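You operate a simulated robot arm through the tools that you are given. There is no shell and no other tool.

Carry out the task below with a simulated robot arm. There is one attempt and no reset: what you move stays moved.

Task
Plug the three plugs from the lead rack into the ports of their colours, switch on and select yellow.
Fine: switch the controller on only when all three are in; channel knob at yellow; the green plug stays.

It is judged by the outcome, as a careful person would: the job done as asked, and still so three seconds after it is handed in. It fails if anything else is knocked over, pushed out of place, dropped, spilled or broken.

Robot
A 7-joint arm with a two-finger parallel gripper, fixed in place. Base frame: the origin is at the foot of the arm, x ahead of it, y to its left, z up. Units: mm, degrees, N and s.
Its first joint turns from -132.0 to 132.0 degrees. Payload 3.91 kg.
The tool frame sits at the grasp point between the pads (the TCP): z along the fingers, y along the line on which they close. The tips reach 30 mm beyond it. The gripper opens to 110 mm. The fingers are 20 mm wide and 10 mm thick; the gripper's body (48 by 112 mm) begins 55 mm behind the TCP.
Orientation is told as [roll, pitch, yaw] about the base's x, y, z axes, in that order, counted from this pose: with the fingers straight down and closing along the base's y, the tool's x points along the base's -x, its y along +y and its z along -z.

Tools
- The arm moves only by the tool drive_tool. Its arguments are lists of equal length, an entry for each row: "travel": the shift along the base's x, y, z in m, a list of three; "dr": the turn, a rotation vector about the base's x, y, z in degrees, a list of three; "jaw": the opening in per cent of the stroke, from 0 (shut) to 100 (fully open). In form: {"travel": [[tx, ty, tz], ...], "dr": [[ax, ay, az], ...], "jaw": [jaw, ...]}. A call has 1 to 20 rows; each row is the pose to reach, as a shift and turn from the pose commanded when the call began. A row lasts 0.2 s, in which the tool goes at most 50 mm and 8.6 degrees; a call with a longer step from one row to the next is refused whole, and so is a gripper value outside its range. A pose out of reach is approached as far as the arm can. The call stops where the force on the tool passes 90 N (or 10 N more than at its start, if that is more) or the arm is blocked; 0.2 s more then pass. The fingers move at their own pace (about 108 mm/s each) and stop on an object; they squeeze with about 38 N. The grip force told is the motor's: it shows also when the fingers shut on nothing. Time passes only in rows, and 0.2 s behind the last, so rows that repeat a pose let the fingers close. It gives the time, the measured TCP pose, the force on the tool (base axes), the opening and the grip force at its end, in the units of the frame above (readings bear some noise), with the torque about the TCP (base axes, N m) and any sound that the robot's microphone picked up.
- Cameras (640 x 400 px; columns grow to the right, rows downward): "scene" is fixed at [220.2, 500.5, 1728.2]; the picture's right is [-0.36, -0.93, 0.00], its down [-0.76, 0.29, -0.58] and it looks along [0.54, -0.21, -0.82] (base axes); focal length 362 px, centre (320, 200). "wrist" rides on the gripper at [72, 17, -103] in the tool frame; the picture's right is [-0.23, 0.97, 0.00], its down [-0.76, -0.18, -0.62] and it looks along [-0.61, -0.14, 0.78] (tool axes); focal length 222 px, centre (320, 200). There is no depth. A picture from a camera that has moved, and an enlarged one, comes with that camera's place and axes in the base frame and with its lens.
- camera(camera): a new picture of that camera. No time passes.
- inspect(camera, box): a new picture of the part [left, top, right, bottom] of that camera's present view, enlarged. No time passes.
- sign_off(): hands the job in; it is judged then, once.

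Places have to be worked out from the pictures, the camera data and where the tool is seen. Open the gripper and draw the arm clear of the work before you hand the job in, unless the task says otherwise.

The tools are called after "Emit:" as name(argument=value, ...) on one line, values as JSON. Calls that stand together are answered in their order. drive_tool: Moves the arm, as the interface text tells. Its arguments: {"type":"object","properties":{"travel":{"type":"array"},"dr":{"type":"array"},"jaw":{"type":"array"}},"required":["travel","dr","jaw"]} The other tools are called the same way: camera (camera) takes a picture; inspect (camera, box) takes an enlarged picture of a part of a camera's view; sign_off () hands the job in.

At the start:

```text
time: 0.0
eef_pos: [496.8, 124.9, 1266.9]
tool_rot: [0.0, -0.1, 0.1]
ft_force: [0.2, -0.3, -0.5]
moment: [0.0, 0.03, 0.0]
opening: 109.7
grasp_force: 0.1
```

scene: 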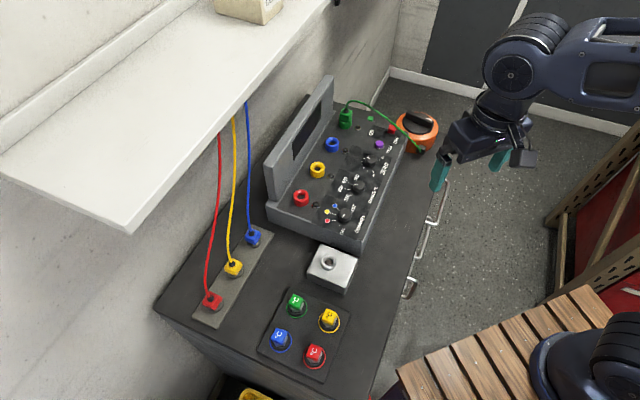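
wrist: 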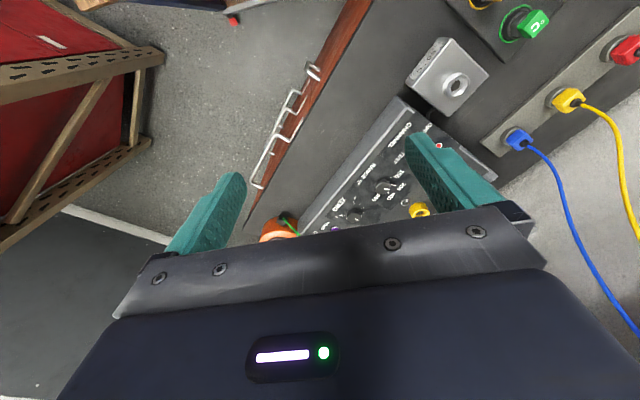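

I start by looking closer at the scene camera's view of the rack, controller, and key panel.

Emit:
inspect(camera="scene", box=[250, 70, 450, 250])

Emit:
inspect(camera="scene", box=[150, 210, 370, 390])

Emit:
inspect(camera="scene", box=[310, 130, 410, 240])

```text
2.22 times, centred on (350, 160) of scene
camera zoom: at [220.2, 500.5, 1728.2], right [-0.36, -0.93, 0.0], down [-0.76, 0.29, -0.58], along [0.54, -0.21, -0.82], focal length 804 px, centre (253, 289)
```

zoom: 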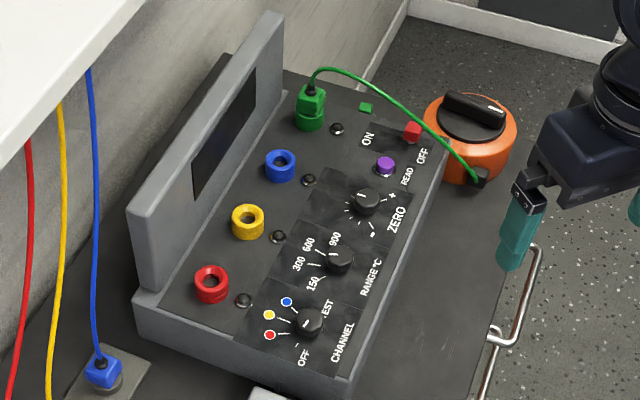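

```text
2.22 times, centred on (260, 300) of scene
camera zoom: at [220.2, 500.5, 1728.2], right [-0.36, -0.93, 0.0], down [-0.76, 0.29, -0.58], along [0.54, -0.21, -0.82], focal length 804 px, centre (453, -22)
```

zoom: 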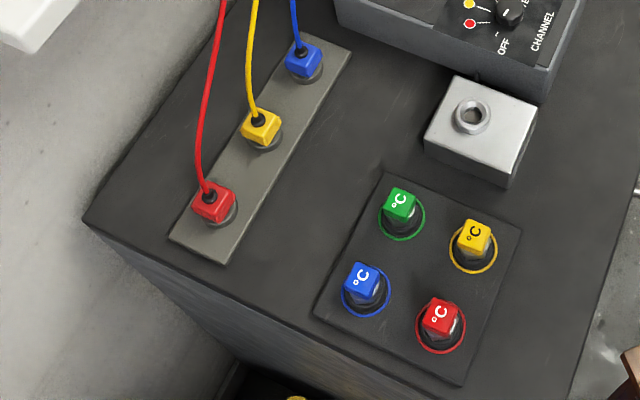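

```text
3.64 times, centred on (360, 185) of scene
camera zoom: at [220.2, 500.5, 1728.2], right [-0.36, -0.93, 0.0], down [-0.76, 0.29, -0.58], along [0.54, -0.21, -0.82], focal length 1315 px, centre (174, 254)
```

zoom: 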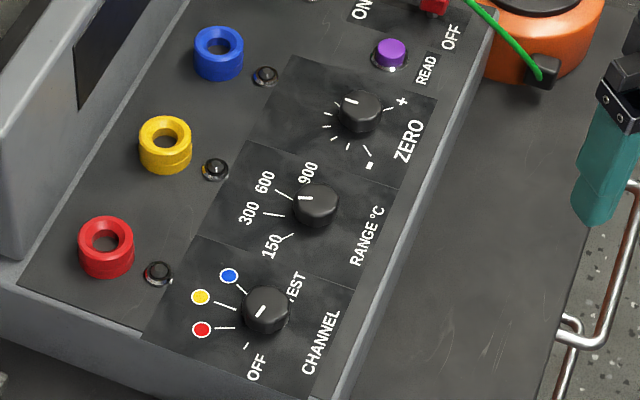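

The bench is turned about 45° and sits around z≈900. I turn the tool +45° and shift towards the controller, staying high, for a second viewpoint.

Emit:
drive_tool(travel=[[0.017, 0.02, 0], [0.034, 0.04, 0], [0.05, 0.06, 0], [0.067, 0.08, 0], [0.085, 0.1, 0], [0.103, 0.125, 0], [0.103, 0.125, 0]], dr=[[0, 0, 7.5], [0, 0, 15], [0, 0, 22.5], [0, 0, 30], [0, 0, 37.5], [0, 0, 45], [0, 0, 45]], jaw=[100, 100, 100, 100, 100, 100, 100])

Emit:
camera(camera="wrist")

Emit:
camera(camera="scene")

```text
time: 1.6
eef_pos: [598.9, 250.1, 1268.3]
tool_rot: [0.0, 0.0, 45.1]
ft_force: [-0.2, 0.3, 0.0]
moment: [0.0, -0.03, -0.02]
opening: 109.9
grasp_force: 0.1
```

```text
taken
camera wrist: at [535.9, 211.1, 1371.5], right [-0.53, 0.85, 0.0], down [0.66, 0.41, 0.62], along [0.53, 0.33, -0.78], focal length 222 px, centre (320, 200)
```

wrist: 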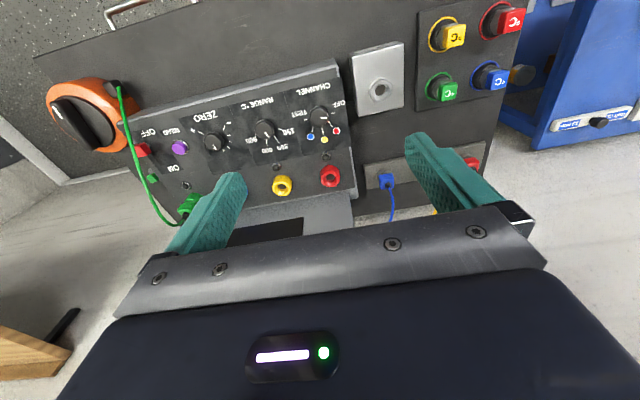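

```text
taken
```

scene: 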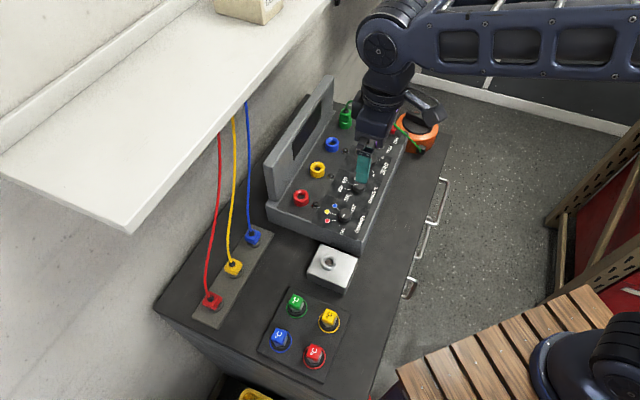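

The view is aligned with the bench now. I enlarge the controller part and the rack part in the wrist view to triangulate.

Emit:
inspect(camera="wrist", box=[100, 60, 360, 222])

Emit:
inspect(camera="wrist", box=[320, 0, 540, 220])

Emit:
inspect(camera="scene", box=[190, 60, 350, 320])

```text
2.46 times, centred on (230, 141) of wrist
camera zoom: at [535.9, 211.1, 1371.5], right [-0.53, 0.85, 0.0], down [0.66, 0.41, 0.62], along [0.53, 0.33, -0.78], focal length 547 px, centre (542, 345)
```

zoom: 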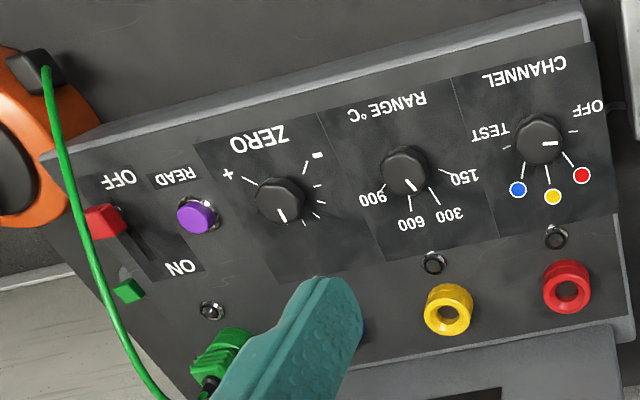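

```text
1.82 times, centred on (430, 110) of wrist
camera zoom: at [535.9, 211.1, 1371.5], right [-0.53, 0.85, 0.0], down [0.66, 0.41, 0.62], along [0.53, 0.33, -0.78], focal length 404 px, centre (120, 364)
```

zoom: 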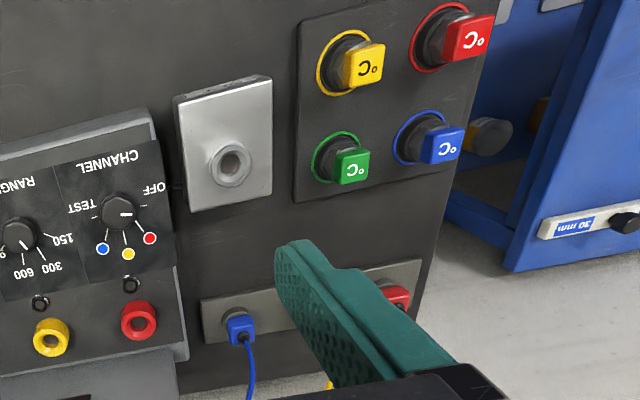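

```text
1.54 times, centred on (270, 190) of scene
camera zoom: at [220.2, 500.5, 1728.2], right [-0.36, -0.93, 0.0], down [-0.76, 0.29, -0.58], along [0.54, -0.21, -0.82], focal length 556 px, centre (397, 215)
```

zoom: 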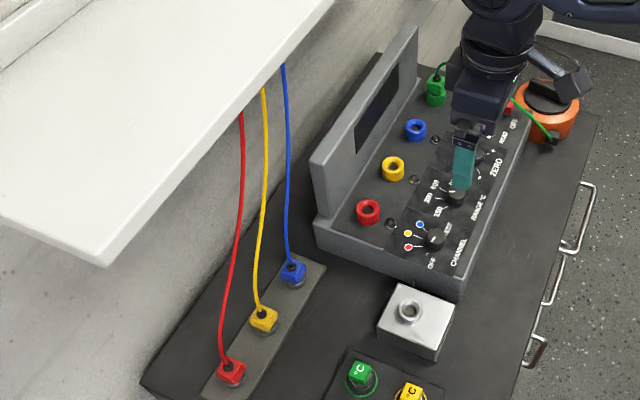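

Triangulation gives red port ≈(728,355,1000), yellow port ≈(802,282,999), blue port ≈(876,210,999), and blue rack plug ≈(699,495,939). The shelf height is still unknown, so I tilt the wrist camera up to see it before working underneath.

Emit:
drive_tool(travel=[[0, 0, 0], [0, 0, 0], [0, 0, 0], [0, 0, 0], [0, 0, 0], [0, 0, 0]], dr=[[-4.2, 6.8, 0], [-8.5, 13.6, 0], [-12.7, 20.3, 0], [-17, 27.1, 0], [-21.2, 33.9, 0], [-21.2, 33.9, 0]], jaw=[100, 100, 100, 100, 100, 100])

Emit:
camera(camera="wrist")

Emit:
camera(camera="scene")

```text
time: 3.0
eef_pos: [600.8, 248.3, 1266.6]
tool_rot: [10.8, 38.7, 48.8]
ft_force: [-1.0, -0.1, -0.2]
moment: [-0.02, 0.03, 0.02]
opening: 110.1
grasp_force: 0.0
```

```text
taken
camera wrist: at [607.3, 255.3, 1394.1], right [-0.53, 0.85, 0.0], down [0.85, 0.53, -0.03], along [-0.02, -0.02, -1.0], focal length 222 px, centre (320, 200)
```

wrist: 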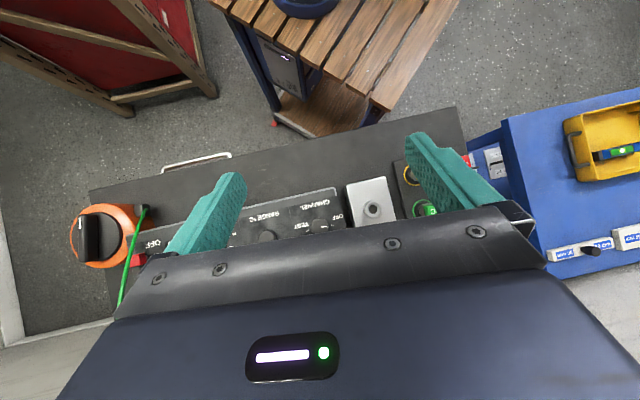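

```text
taken
```

scene: 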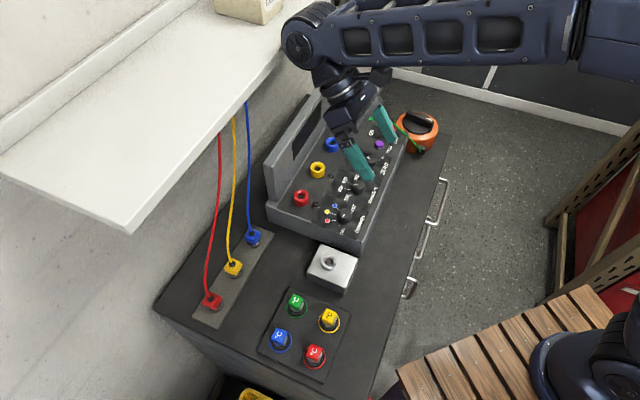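

I tilted the wrong way (this camera's picture is upside down), so I rotate back and beyond to look up toward the shelf.

Emit:
drive_tool(travel=[[0, 0, 0], [0, 0, 0], [0, 0, 0], [0, 0, 0], [0, 0, 0], [0, 0, 0], [0, 0, 0], [0, 0, 0], [0, 0, 0], [0, 0, 0]], dr=[[4.2, -6.8, 0], [8.5, -13.6, 0], [12.7, -20.3, 0], [17, -27.1, 0], [21.2, -33.9, 0], [25.4, -40.7, 0], [29.7, -47.5, 0], [33.9, -54.2, 0], [38.2, -61, 0], [38.2, -61, 0]], jaw=[100, 100, 100, 100, 100, 100, 100, 100, 100, 100])

Emit:
camera(camera="wrist")

Emit:
camera(camera="scene")

```text
time: 5.2
eef_pos: [601.2, 249.3, 1267.1]
tool_rot: [-8.0, -31.2, 47.1]
ft_force: [-0.6, -0.3, 0.0]
moment: [0.0, -0.04, 0.01]
opening: 110.2
grasp_force: 0.1
```

```text
taken
camera wrist: at [500.0, 188.2, 1315.5], right [-0.53, 0.85, 0.0], down [0.28, 0.17, 0.94], along [0.8, 0.5, -0.33], focal length 222 px, centre (320, 200)
```

wrist: 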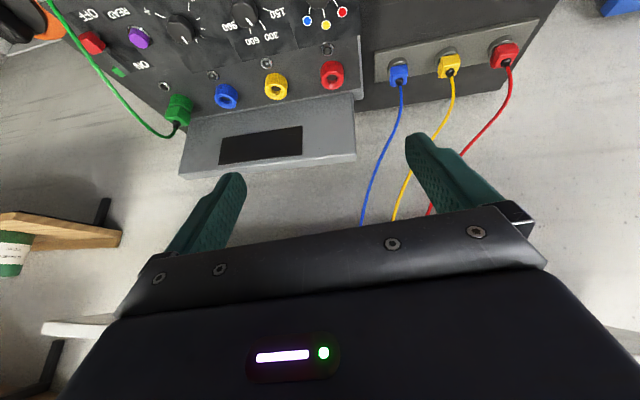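

```text
taken
```

scene: 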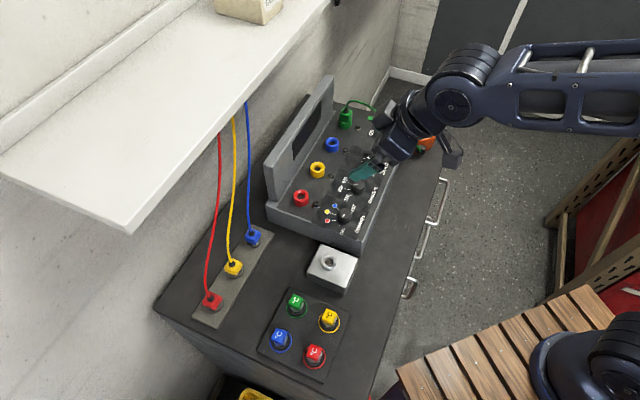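

Now the rack, leads and pieces of the shelf are visible. I enlarge the parts of interest, including the shelf ends and the plugs.

Emit:
inspect(camera="wrist", box=[520, 260, 640, 400])

Emit:
inspect(camera="wrist", box=[0, 280, 130, 400])

Emit:
inspect(camera="wrist", box=[340, 20, 560, 230])

Emit:
inspect(camera="wrist", box=[50, 0, 370, 180])

```text
2.86 times, centred on (580, 330) of wrist
camera zoom: at [500.0, 188.2, 1315.5], right [-0.53, 0.85, 0.0], down [0.28, 0.17, 0.94], along [0.8, 0.5, -0.33], focal length 635 px, centre (-423, -171)
```

zoom: 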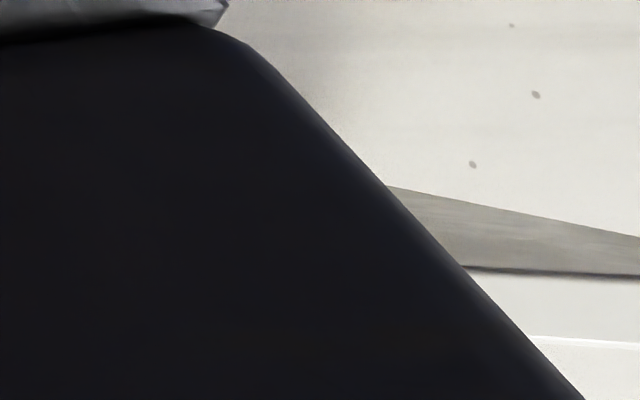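

```text
3.33 times, centred on (65, 340) of wrist
camera zoom: at [500.0, 188.2, 1315.5], right [-0.53, 0.85, 0.0], down [0.28, 0.17, 0.94], along [0.8, 0.5, -0.33], focal length 740 px, centre (1170, -267)
```

zoom: 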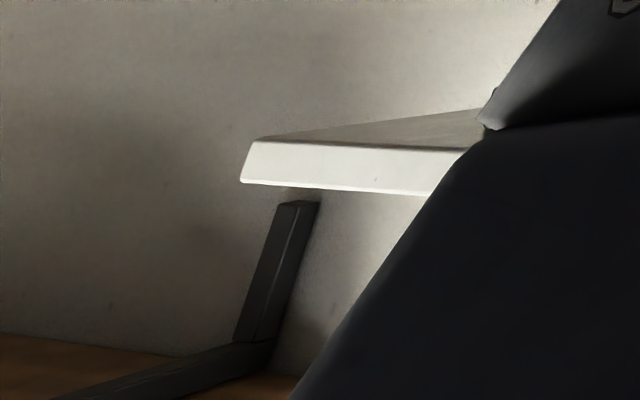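

```text
1.90 times, centred on (450, 125) of wrist
camera zoom: at [500.0, 188.2, 1315.5], right [-0.53, 0.85, 0.0], down [0.28, 0.17, 0.94], along [0.8, 0.5, -0.33], focal length 423 px, centre (72, 343)
```

zoom: 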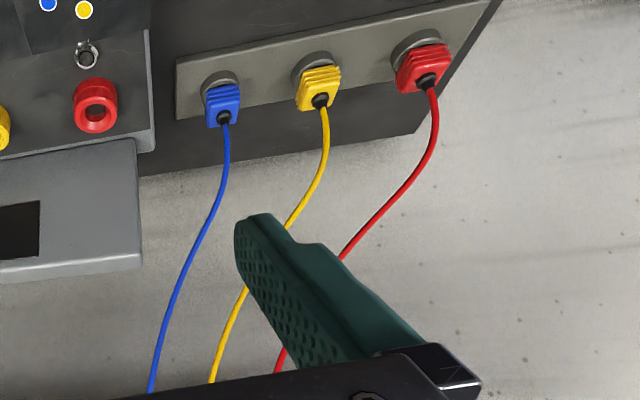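

```text
2.00 times, centred on (210, 90) of wrist
camera zoom: at [500.0, 188.2, 1315.5], right [-0.53, 0.85, 0.0], down [0.28, 0.17, 0.94], along [0.8, 0.5, -0.33], focal length 444 px, centre (540, 420)
```

zoom: 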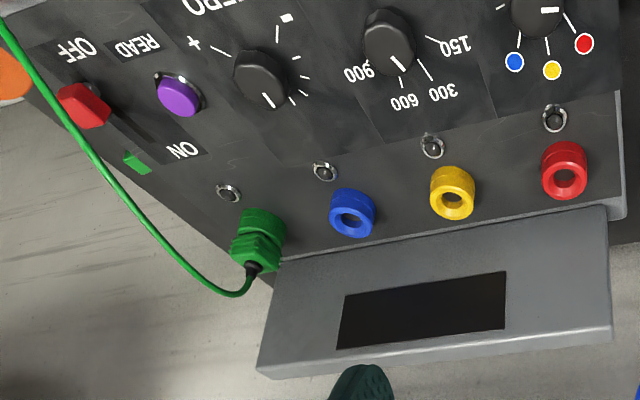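

Triangulated: the shelf's underside is at z≈1381, and its front edge (x+y≈1110) overhangs the rack by about 60 mm. I'll work low there with the tool tilted so the fingers reach in from the front. First I return upright and come lower at a safe distance from the shelf.

Emit:
drive_tool(travel=[[-0.005, 0.016, -0.025], [-0.01, 0.033, -0.05], [-0.015, 0.05, -0.075], [-0.02, 0.066, -0.1], [-0.025, 0.083, -0.125], [-0.03, 0.1, -0.15], [-0.03, 0.1, -0.15]], dr=[[-2.8, 4.5, 0], [-5.6, 9, 0], [-8.5, 13.5, 0], [-11.3, 18, 0], [-14.2, 22.6, 0], [-17, 27.1, 0], [-17, 27.1, 0]], jaw=[100, 100, 100, 100, 100, 100, 100])

```text
time: 6.8
eef_pos: [570.2, 351.0, 1117.2]
tool_rot: [0.0, 0.0, 45.1]
ft_force: [0.0, 0.5, -0.2]
moment: [0.01, -0.01, 0.0]
opening: 110.3
grasp_force: 0.0
```

The tool is upright at (570,351,1117). Now I tilt 25° about the rack's length direction and approach the blue plug for a close look.

Emit:
drive_tool(travel=[[0.011, 0.014, -0.02], [0.022, 0.028, -0.04], [0.033, 0.042, -0.06], [0.044, 0.056, -0.08], [0.055, 0.07, -0.097], [0.055, 0.07, -0.097]], dr=[[3.5, -3.5, 0], [7.1, -7.1, 0], [10.6, -10.6, 0], [14.1, -14.1, 0], [17.7, -17.7, 0], [17.7, -17.7, 0]], jaw=[100, 100, 100, 100, 100, 100])

Emit:
camera(camera="wrist")

Emit:
camera(camera="scene")

```text
time: 8.2
eef_pos: [624.6, 418.1, 1018.8]
tool_rot: [-0.2, -25.1, 45.1]
ft_force: [1.2, -0.4, -1.1]
moment: [0.0, 0.0, -0.03]
opening: 109.8
grasp_force: 0.0
```

```text
taken
camera wrist: at [535.5, 353.9, 1082.1], right [-0.54, 0.83, 0.1], down [0.43, 0.18, 0.89], along [0.72, 0.52, -0.45], focal length 222 px, centre (320, 200)
```

wrist: 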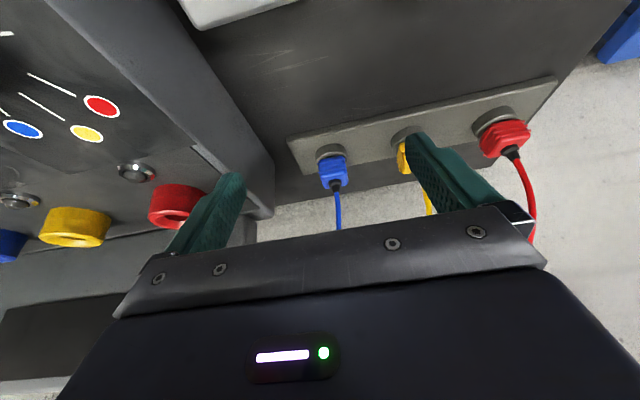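

```text
taken
```

scene: 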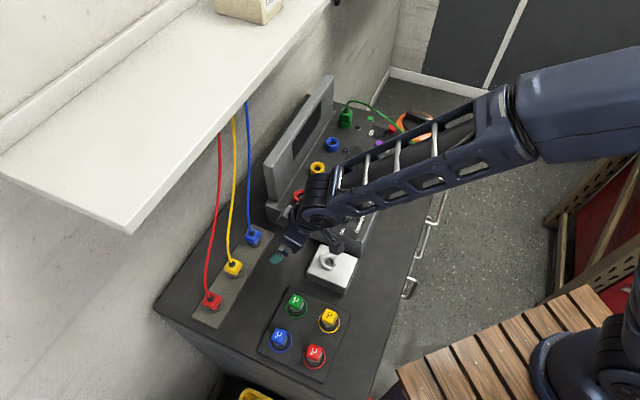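

Good view of the blue plug and its collar. I enlarge it to work out heights.

Emit:
inspect(camera="wrist", box=[270, 80, 430, 220])

Emit:
inspect(camera="scene", box=[190, 210, 310, 320])

Emit:
inspect(camera="wrist", box=[440, 80, 560, 200])

```text
2.86 times, centred on (350, 150) of wrist
camera zoom: at [535.5, 353.9, 1082.1], right [-0.54, 0.83, 0.1], down [0.43, 0.18, 0.89], along [0.72, 0.52, -0.45], focal length 635 px, centre (234, 343)
```

zoom: 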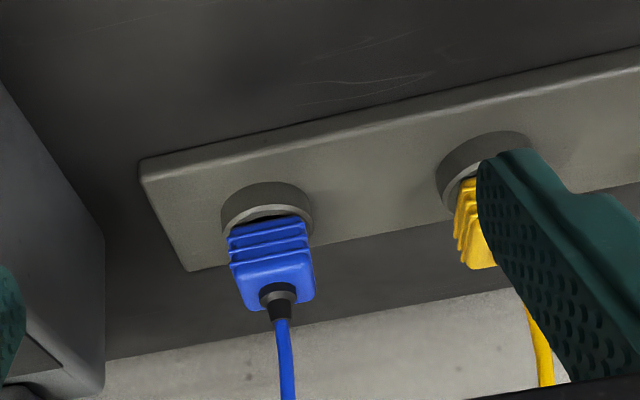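

```text
3.64 times, centred on (250, 265) of scene
camera zoom: at [220.2, 500.5, 1728.2], right [-0.36, -0.93, 0.0], down [-0.76, 0.29, -0.58], along [0.54, -0.21, -0.82], focal length 1315 px, centre (574, -36)
```

zoom: 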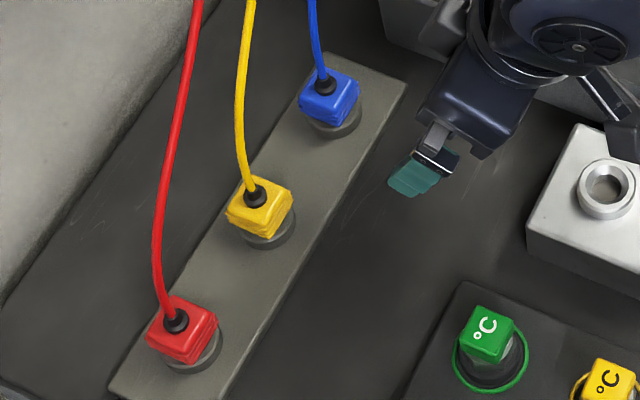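

```text
3.33 times, centred on (500, 140) of wrist
camera zoom: at [535.5, 353.9, 1082.1], right [-0.54, 0.83, 0.1], down [0.43, 0.18, 0.89], along [0.72, 0.52, -0.45], focal length 740 px, centre (-280, 400)
```

zoom: 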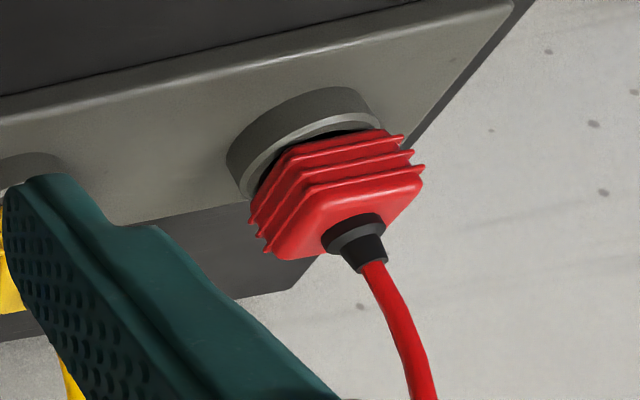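

The blue plug's body spans z≈928–952 above its collar (top ≈926), at (698.5,495). I tilt 10° more (35° total) so the hand stays clear of the lead, narrow the jaws to 70 mm, and come to a pre-grasp in front of it.

Emit:
drive_tool(travel=[[0.011, 0.011, -0.015], [0.022, 0.022, -0.03], [0.032, 0.0334, -0.045], [0.032, 0.0334, -0.045], [0.032, 0.0334, -0.045]], dr=[[2.36, -2.36, 0], [4.7, -4.7, 0], [7.07, -7.07, 0], [7.07, -7.07, 0], [7.07, -7.07, 0]], jaw=[64, 64, 64, 64, 64])

Emit:
camera(camera="wrist")

Emit:
inspect(camera="scene", box=[190, 210, 310, 320])

```text
time: 9.4
eef_pos: [657.6, 452.1, 974.2]
tool_rot: [0.0, -35.0, 45.0]
ft_force: [0.4, -0.5, 0.0]
moment: [0.0, 0.0, 0.0]
opening: 70.5
grasp_force: 0.1
```

```text
taken
camera wrist: at [561.1, 381.1, 1017.9], right [-0.56, 0.82, 0.13], down [0.31, 0.06, 0.95], along [0.77, 0.57, -0.29], focal length 222 px, centre (320, 200)
```

wrist: 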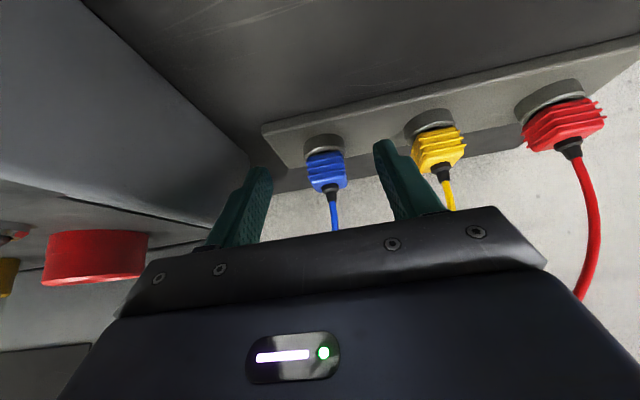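

```text
3.64 times, centred on (250, 265) of scene
camera zoom: at [220.2, 500.5, 1728.2], right [-0.36, -0.93, 0.0], down [-0.76, 0.29, -0.58], along [0.54, -0.21, -0.82], focal length 1315 px, centre (574, -36)
```

zoom: 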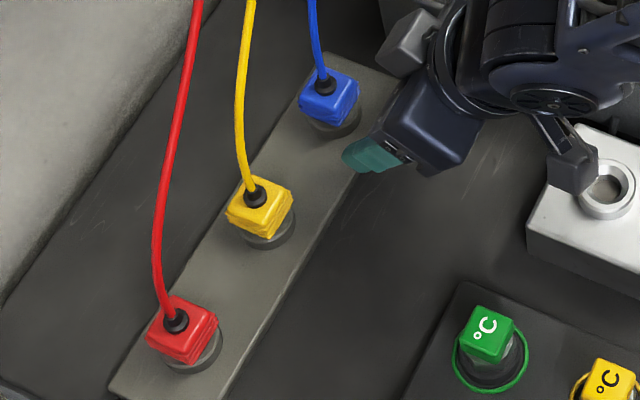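

The blue plug is centred between the fingers. I lower to z≈962, advance until it's between the pads, and check before closing.

Emit:
drive_tool(travel=[[0.01, 0.01, -0.013], [0.02, 0.02, -0.013], [0.03, 0.03, -0.013], [0.0415, 0.0415, -0.013], [0.0415, 0.0415, -0.013]], dr=[[0, 0, 0], [0, 0, 0], [0, 0, 0], [0, 0, 0], [0, 0, 0]], jaw=[64, 64, 64, 64, 64])

Emit:
camera(camera="wrist")

Emit:
inspect(camera="wrist", box=[220, 60, 440, 240])

Emit:
inspect(camera="scene", box=[190, 210, 310, 320])

```text
time: 10.6
eef_pos: [698.7, 493.2, 963.0]
tool_rot: [-0.1, -35.0, 45.1]
ft_force: [0.2, 0.5, 0.3]
moment: [0.01, 0.0, -0.03]
opening: 70.4
grasp_force: 0.1
```

```text
taken
camera wrist: at [602.2, 422.1, 1006.7], right [-0.56, 0.82, 0.13], down [0.31, 0.06, 0.95], along [0.77, 0.57, -0.29], focal length 222 px, centre (320, 200)
```

wrist: 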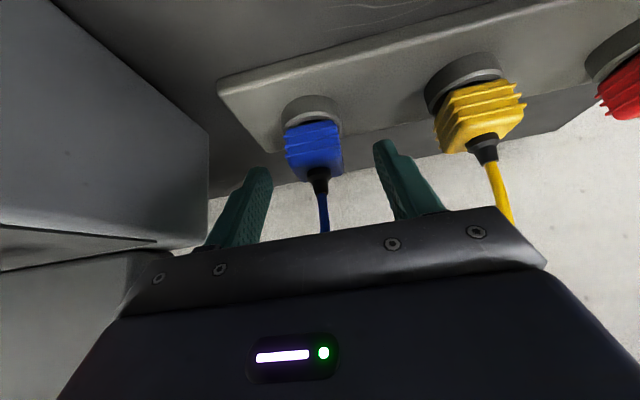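

```text
2.22 times, centred on (330, 150) of wrist
camera zoom: at [602.2, 422.1, 1006.7], right [-0.56, 0.82, 0.13], down [0.31, 0.06, 0.95], along [0.77, 0.57, -0.29], focal length 494 px, centre (298, 311)
```

zoom: 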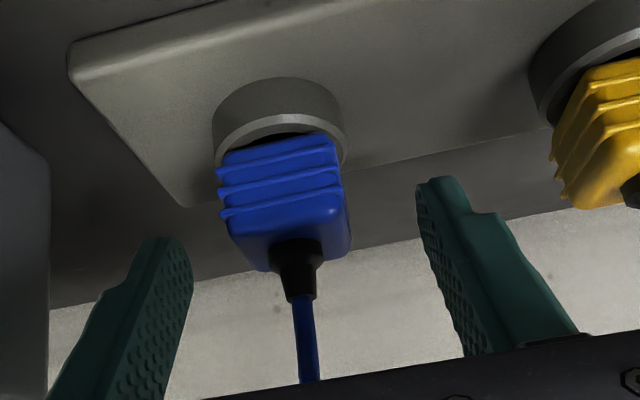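

```text
3.64 times, centred on (250, 265) of scene
camera zoom: at [220.2, 500.5, 1728.2], right [-0.36, -0.93, 0.0], down [-0.76, 0.29, -0.58], along [0.54, -0.21, -0.82], focal length 1315 px, centre (574, -36)
```

zoom: 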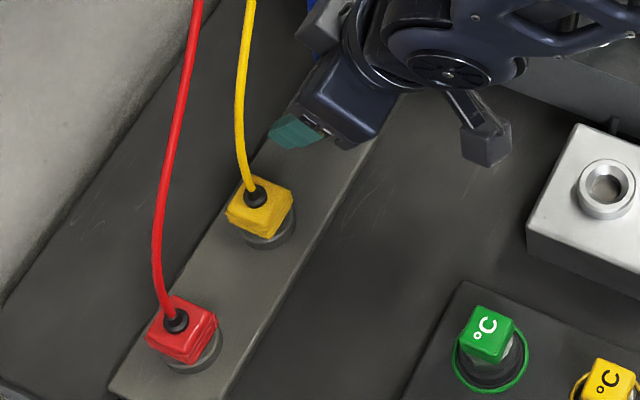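

With the tilt, the fingertips reach 17 mm past the TCP, so I back off about 11 mm to centre the pads on the body, then close.

Emit:
drive_tool(travel=[[-0.004, -0.004, -0.001], [-0.008, -0.008, -0.002], [-0.008, -0.008, -0.002], [-0.008, -0.008, -0.002], [-0.008, -0.008, -0.002], [-0.008, -0.008, -0.002]], dr=[[0, 0, 0], [0, 0, 0], [0, 0, 0], [0, 0, 0], [0, 0, 0], [0, 0, 0]], jaw=[64, 64, 45, 20, 10, 10])

Emit:
inspect(camera="wrist", box=[220, 60, 440, 240])

```text
time: 12.0
eef_pos: [690.5, 484.8, 960.3]
tool_rot: [0.0, -35.0, 45.0]
ft_force: [-0.2, 0.0, 1.0]
moment: [-0.03, -0.05, -0.03]
opening: 29.0
grasp_force: 37.7
```

```text
2.22 times, centred on (330, 150) of wrist
camera zoom: at [594.5, 414.2, 1003.9], right [-0.56, 0.82, 0.13], down [0.31, 0.06, 0.95], along [0.77, 0.57, -0.29], focal length 494 px, centre (298, 311)
```

zoom: 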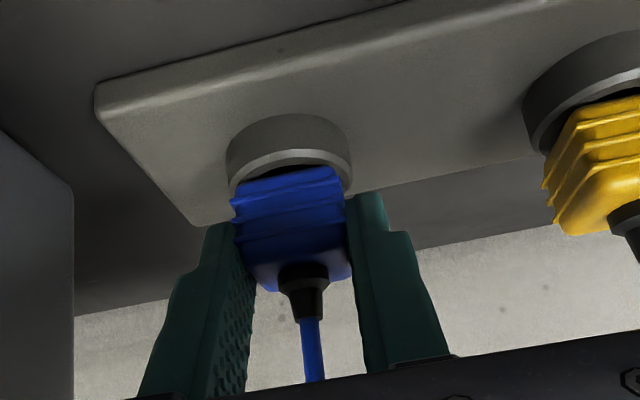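

Gripped at 29 mm opening. I lift straight up slowly, watching the force.

Emit:
drive_tool(travel=[[0, 0, 0.004], [0, 0, 0.008], [0, 0, 0.014], [0, 0, 0.02], [0, 0, 0.028], [0, 0, 0.036], [0, 0, 0.045], [0, 0, 0.045]], dr=[[0, 0, 0], [0, 0, 0], [0, 0, 0], [0, 0, 0], [0, 0, 0], [0, 0, 0], [0, 0, 0], [0, 0, 0]], jaw=[10, 10, 10, 10, 10, 10, 10, 10])

Emit:
camera(camera="wrist")

Emit:
camera(camera="scene")

Emit:
inspect(camera="wrist", box=[220, 60, 440, 240])

```text
time: 13.8
eef_pos: [691.0, 486.6, 1005.1]
tool_rot: [0.0, -35.1, 45.0]
ft_force: [0.5, -0.2, 0.4]
moment: [0.02, 0.03, 0.0]
opening: 28.5
grasp_force: 38.1
```

```text
taken
camera wrist: at [595.3, 415.6, 1048.6], right [-0.56, 0.82, 0.13], down [0.31, 0.06, 0.95], along [0.77, 0.57, -0.29], focal length 222 px, centre (320, 200)
```

wrist: 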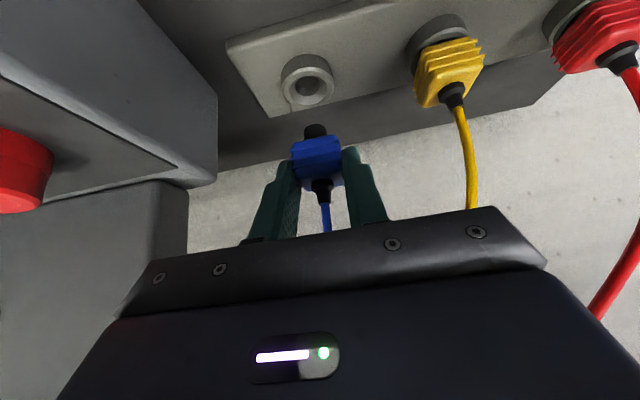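

```text
taken
```

scene: 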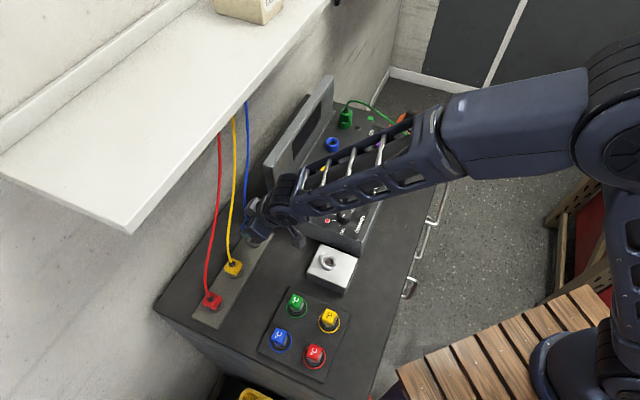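

```text
2.22 times, centred on (330, 150) of wrist
camera zoom: at [595.3, 415.6, 1048.6], right [-0.56, 0.82, 0.13], down [0.31, 0.06, 0.95], along [0.77, 0.57, -0.29], focal length 494 px, centre (298, 311)
```

zoom: 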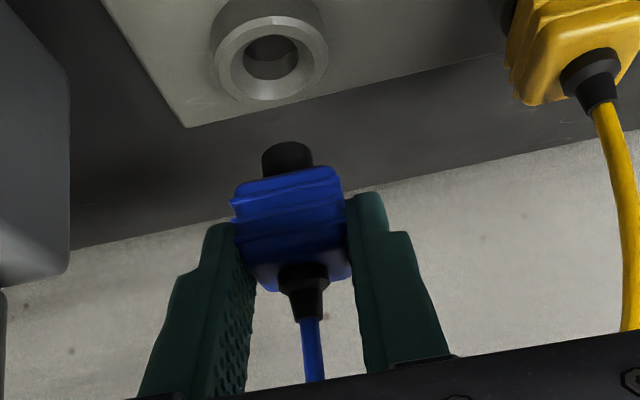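

The blue plug is out with its black pin. Refined ports: red (727.5,355), yellow (798,284), blue (869,213.5), rims z≈1004. I back away from the wall, rise, and carry it along in front of the display to above the blue port.

Emit:
drive_tool(travel=[[-0.014, -0.014, 0.025], [-0.028, -0.028, 0.05], [-0.042, -0.042, 0.075], [-0.0555, -0.0556, 0.08], [-0.033, -0.078, 0.08], [-0.0105, -0.1008, 0.08], [0.012, -0.1234, 0.08], [0.035, -0.146, 0.08], [0.0575, -0.1686, 0.08], [0.08, -0.1912, 0.08], [0.1027, -0.2137, 0.08], [0.1253, -0.2363, 0.08], [0.1479, -0.259, 0.08], [0.1704, -0.2815, 0.08], [0.1704, -0.2815, 0.08], [0.1704, -0.2815, 0.08]], dr=[[0, 0, 0], [0, 0, 0], [0, 0, 0], [0, 0, 0], [0, 0, 0], [0, 0, 0], [0, 0, 0], [0, 0, 0], [0, 0, 0], [0, 0, 0], [0, 0, 0], [0, 0, 0], [0, 0, 0], [0, 0, 0], [0, 0, 0], [0, 0, 0]], jaw=[10, 10, 10, 10, 10, 10, 10, 10, 10, 10, 10, 10, 10, 10, 10, 10])

Emit:
camera(camera="wrist")

Emit:
camera(camera="scene")

Emit:
inspect(camera="wrist", box=[220, 60, 440, 240])

```text
time: 17.2
eef_pos: [861.0, 205.3, 1085.2]
tool_rot: [-0.1, -35.1, 45.1]
ft_force: [-0.3, -0.1, -0.1]
moment: [-0.02, -0.02, -0.03]
opening: 28.7
grasp_force: 37.7
```

```text
taken
camera wrist: at [763.8, 134.4, 1128.7], right [-0.56, 0.82, 0.13], down [0.31, 0.06, 0.95], along [0.77, 0.57, -0.29], focal length 222 px, centre (320, 200)
```

wrist: 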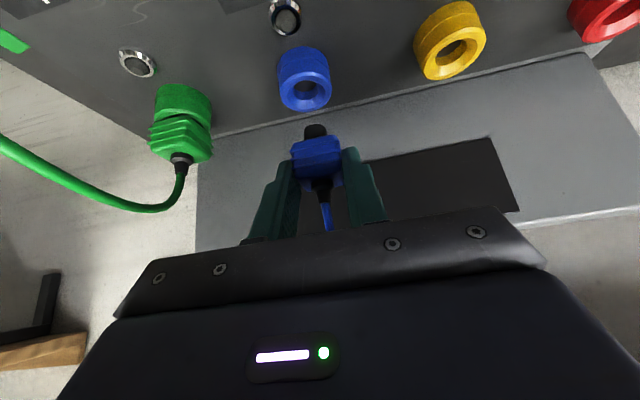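

```text
taken
```

scene: 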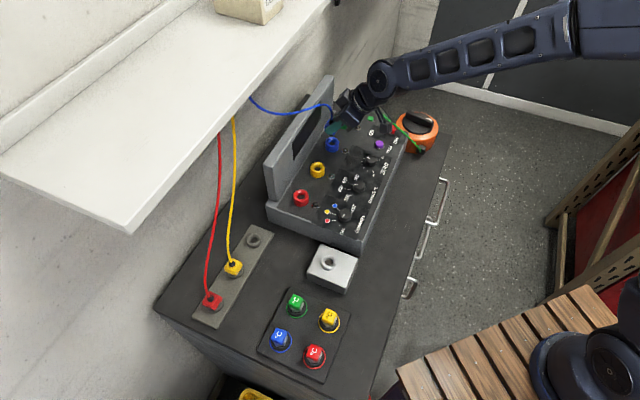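

```text
2.22 times, centred on (330, 150) of wrist
camera zoom: at [763.8, 134.4, 1128.7], right [-0.56, 0.82, 0.13], down [0.31, 0.06, 0.95], along [0.77, 0.57, -0.29], focal length 494 px, centre (298, 311)
```

zoom: 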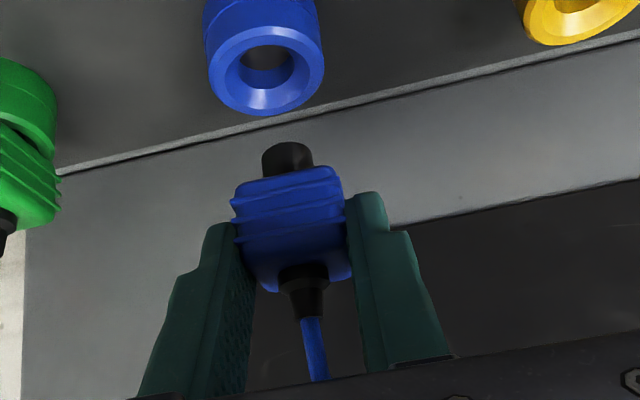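

The plug is above the blue port. I descend 24 mm so the pin is just above the rim and alignment can be judged directly.

Emit:
drive_tool(travel=[[0, 0, -0.006], [0, 0, -0.012], [0, 0, -0.018], [0, 0, -0.024], [0, 0, -0.024]], dr=[[0, 0, 0], [0, 0, 0], [0, 0, 0], [0, 0, 0], [0, 0, 0]], jaw=[10, 10, 10, 10, 10])

Emit:
inspect(camera="wrist", box=[240, 60, 400, 200])

Emit:
inspect(camera="scene", box=[290, 80, 390, 180])

```text
time: 18.4
eef_pos: [861.0, 202.9, 1061.1]
tool_rot: [0.0, -34.9, 44.9]
ft_force: [-0.7, -0.3, -0.5]
moment: [-0.05, -0.02, -0.03]
opening: 28.5
grasp_force: 37.8
```

```text
2.86 times, centred on (320, 130) of wrist
camera zoom: at [764.6, 133.4, 1105.0], right [-0.56, 0.82, 0.13], down [0.31, 0.06, 0.95], along [0.77, 0.57, -0.29], focal length 635 px, centre (320, 400)
```

zoom: 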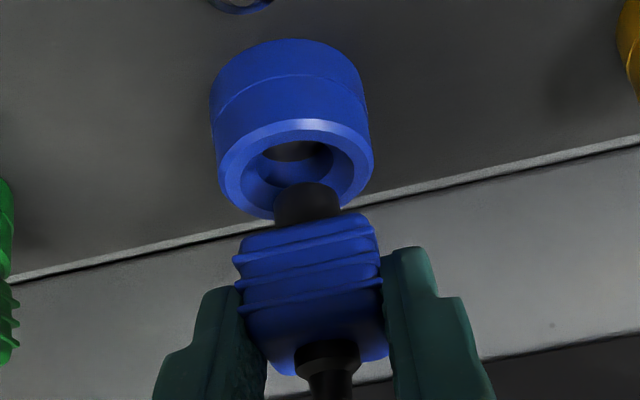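

```text
4.00 times, centred on (340, 130) of scene
camera zoom: at [220.2, 500.5, 1728.2], right [-0.36, -0.93, 0.0], down [-0.76, 0.29, -0.58], along [0.54, -0.21, -0.82], focal length 1446 px, centre (240, 480)
```

zoom: 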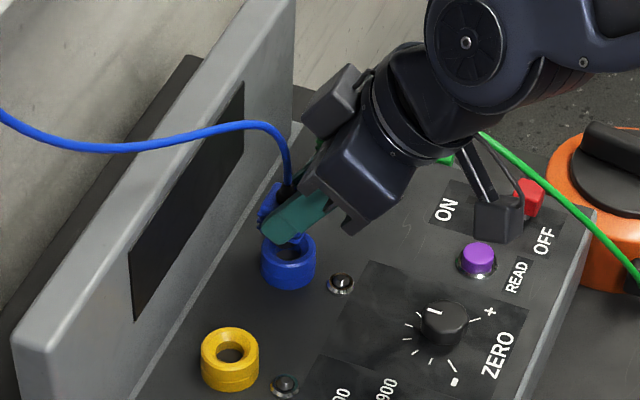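

The port has a funnel mouth; the pin is about 1.5 mm off toward image right. I correct by ~1.5 mm and descend 7 mm, then look again.

Emit:
drive_tool(travel=[[0.001, -0.001, -0.001], [0.001, -0.001, -0.004], [0.001, -0.001, -0.007], [0.001, -0.001, -0.007]], dr=[[0, 0, 0], [0, 0, 0], [0, 0, 0], [0, 0, 0]], jaw=[10, 10, 10, 10])

Emit:
inspect(camera="wrist", box=[240, 60, 400, 200])

```text
time: 19.4
eef_pos: [861.2, 203.8, 1053.3]
tool_rot: [0.0, -35.0, 44.9]
ft_force: [0.1, 0.0, -1.1]
moment: [0.02, 0.01, -0.01]
opening: 28.7
grasp_force: 38.4
```

```text
2.86 times, centred on (320, 130) of wrist
camera zoom: at [765.7, 132.8, 1097.4], right [-0.56, 0.82, 0.13], down [0.31, 0.06, 0.95], along [0.77, 0.57, -0.29], focal length 635 px, centre (320, 400)
```

zoom: 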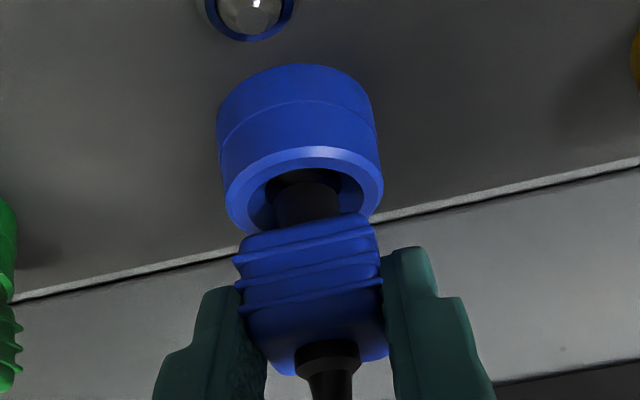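

The pin is laterally centred over the funnel. I continue down in small steps watching the force.

Emit:
drive_tool(travel=[[0, 0, -0.002], [0, 0, -0.004], [0, 0, -0.006], [0, 0, -0.006]], dr=[[0, 0, 0], [0, 0, 0], [0, 0, 0], [0, 0, 0]], jaw=[10, 10, 10, 10])

Emit:
inspect(camera="wrist", box=[240, 60, 400, 200])

```text
time: 20.4
eef_pos: [861.5, 201.9, 1047.0]
tool_rot: [0.0, -35.0, 45.0]
ft_force: [-1.5, -1.8, -1.9]
moment: [-0.08, 0.12, 0.02]
opening: 28.6
grasp_force: 38.0
```

```text
2.86 times, centred on (320, 130) of wrist
camera zoom: at [765.3, 132.1, 1090.7], right [-0.56, 0.82, 0.13], down [0.31, 0.06, 0.95], along [0.77, 0.57, -0.29], focal length 635 px, centre (320, 400)
```

zoom: 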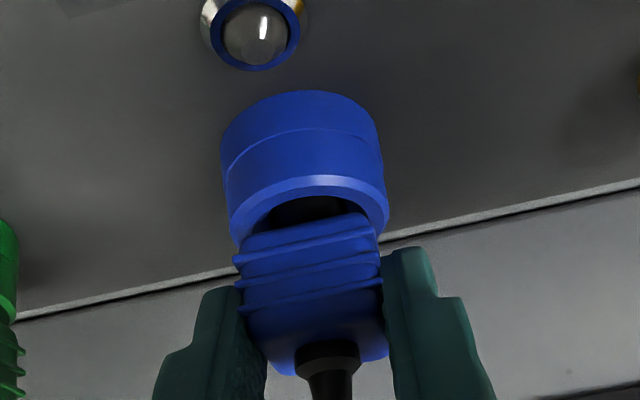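

A light contact pushes the plug toward me (−p) by ~2 N, so I ease 1 mm that way and continue down.

Emit:
drive_tool(travel=[[-0.0007, -0.0007, -0.001], [-0.0007, -0.0007, -0.003], [-0.0007, -0.0007, -0.005], [-0.0007, -0.0007, -0.005]], dr=[[0, 0, 0], [0, 0, 0], [0, 0, 0], [0, 0, 0]], jaw=[10, 10, 10, 10])

Emit:
inspect(camera="wrist", box=[240, 60, 400, 200])

```text
time: 21.4
eef_pos: [861.7, 202.3, 1043.1]
tool_rot: [-0.1, -35.2, 45.0]
ft_force: [0.1, 0.9, 11.5]
moment: [0.15, -0.08, 0.01]
opening: 28.4
grasp_force: 37.8
```

```text
2.86 times, centred on (320, 130) of wrist
camera zoom: at [764.8, 131.9, 1087.2], right [-0.56, 0.82, 0.13], down [0.31, 0.06, 0.95], along [0.77, 0.57, -0.29], focal length 635 px, centre (320, 400)
```

zoom: 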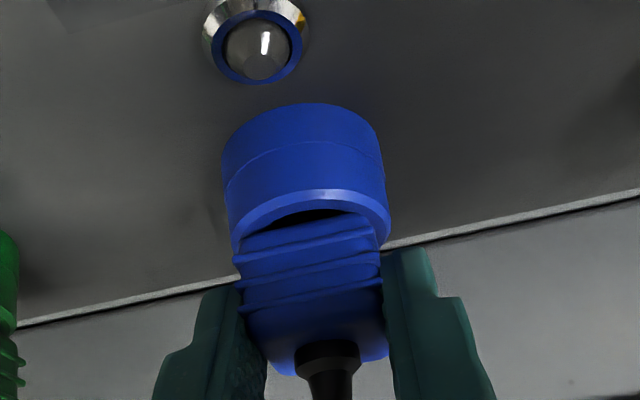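

Resistance of 11.5 N at z≈1043, right where seating was expected. I press another 2 mm to confirm it's fully home.

Emit:
drive_tool(travel=[[0, 0, -0.001], [0, 0, -0.002], [0, 0, -0.002]], dr=[[0, 0, 0], [0, 0, 0], [0, 0, 0]], jaw=[10, 10, 10])

Emit:
inspect(camera="wrist", box=[240, 60, 400, 200])

Emit:
inspect(camera="scene", box=[290, 80, 390, 180])

```text
time: 22.2
eef_pos: [861.4, 201.7, 1042.8]
tool_rot: [-0.1, -35.2, 45.1]
ft_force: [5.0, 0.0, 28.1]
moment: [0.3, -0.51, -0.04]
opening: 28.9
grasp_force: 38.5
```

```text
2.86 times, centred on (320, 130) of wrist
camera zoom: at [764.6, 131.9, 1085.7], right [-0.56, 0.82, 0.13], down [0.31, 0.06, 0.95], along [0.77, 0.57, -0.29], focal length 635 px, centre (320, 400)
```

zoom: 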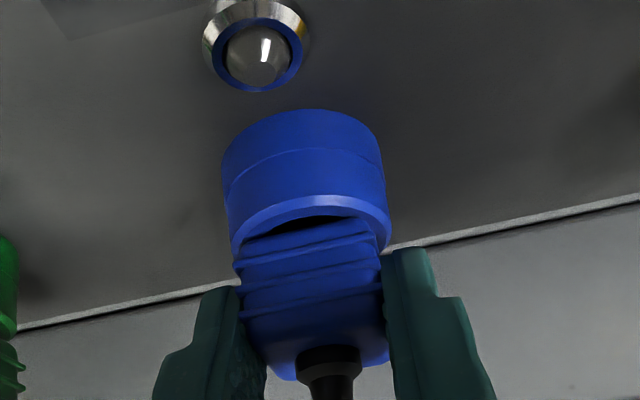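

```text
4.00 times, centred on (340, 130) of scene
camera zoom: at [220.2, 500.5, 1728.2], right [-0.36, -0.93, 0.0], down [-0.76, 0.29, -0.58], along [0.54, -0.21, -0.82], focal length 1446 px, centre (240, 480)
```

zoom: 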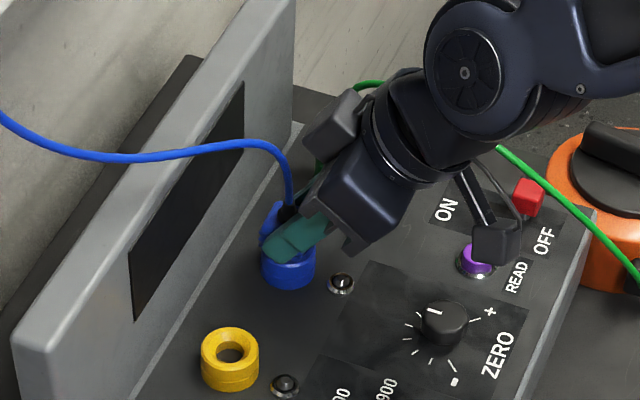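

28 N against a firm stop with no further travel looks like it's seated. I relax the push, open the jaws, and back off toward me to compare with the seated green plug.

Emit:
drive_tool(travel=[[0, 0, 0.002], [0, 0, 0.002], [0, 0, 0.002], [0, 0, 0.002], [-0.01, -0.01, 0.012], [-0.025, -0.025, 0.03], [-0.05, -0.05, 0.05], [-0.05, -0.05, 0.05]], dr=[[0, 0, 0], [0, 0, 0], [0, 0, 0], [0, 0, 0], [0, 0, 0], [0, 0, 0], [0, 0, 0], [0, 0, 0]], jaw=[10, 50, 64, 64, 64, 64, 64, 64])

Emit:
camera(camera="wrist")

Emit:
camera(camera="scene")

Emit:
inspect(camera="wrist", box=[120, 40, 440, 220])

Emit:
inspect(camera="scene", box=[290, 80, 390, 180])

```text
time: 24.0
eef_pos: [810.5, 154.0, 1090.8]
tool_rot: [-0.1, -35.1, 45.0]
ft_force: [0.1, -0.1, -0.2]
moment: [0.01, 0.01, 0.0]
opening: 70.3
grasp_force: 0.0
```

```text
taken
camera wrist: at [714.4, 82.3, 1134.2], right [-0.56, 0.82, 0.13], down [0.31, 0.06, 0.95], along [0.77, 0.57, -0.29], focal length 222 px, centre (320, 200)
```

wrist: 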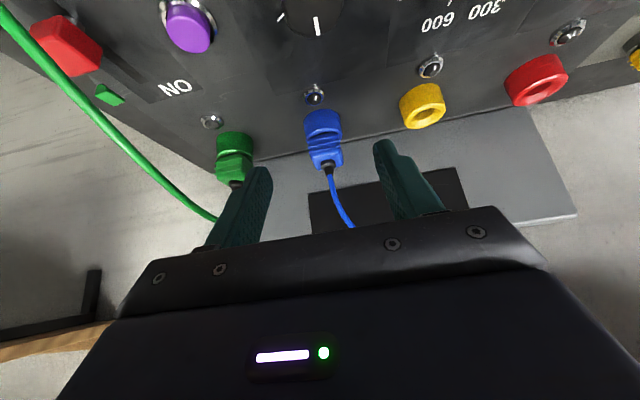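

```text
taken
```

scene: 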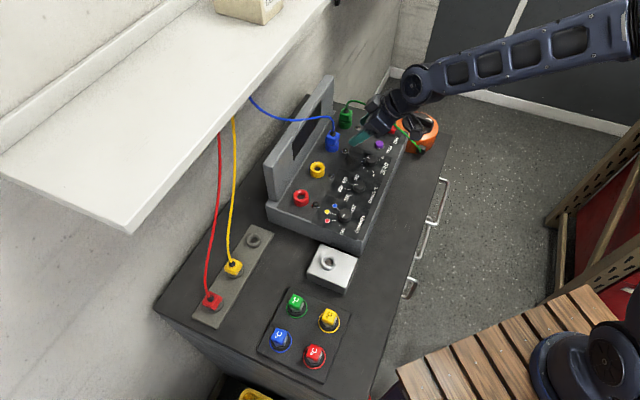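

```text
2.00 times, centred on (280, 130) of wrist
camera zoom: at [714.4, 82.3, 1134.2], right [-0.56, 0.82, 0.13], down [0.31, 0.06, 0.95], along [0.77, 0.57, -0.29], focal length 444 px, centre (400, 340)
```

zoom: 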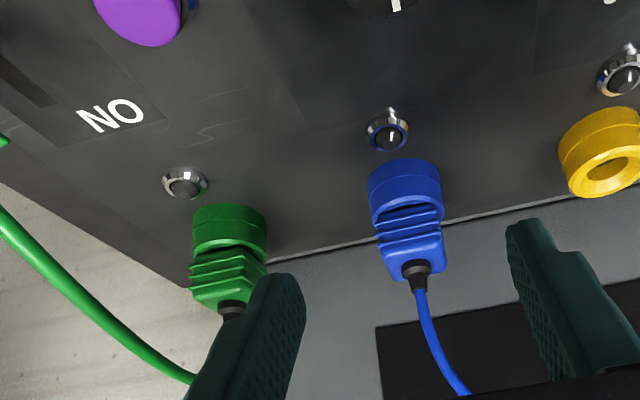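

```text
4.00 times, centred on (340, 130) of scene
camera zoom: at [220.2, 500.5, 1728.2], right [-0.36, -0.93, 0.0], down [-0.76, 0.29, -0.58], along [0.54, -0.21, -0.82], focal length 1446 px, centre (240, 480)
```

zoom: 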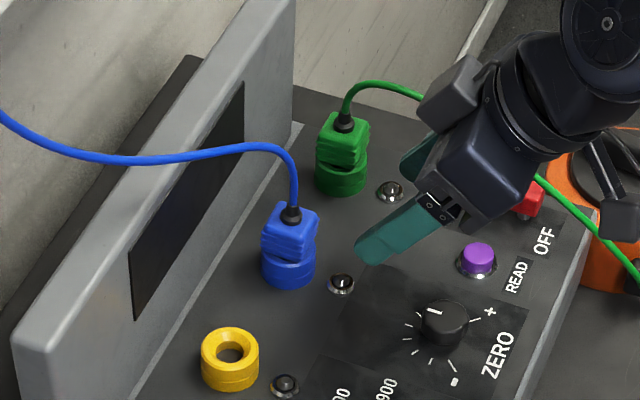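

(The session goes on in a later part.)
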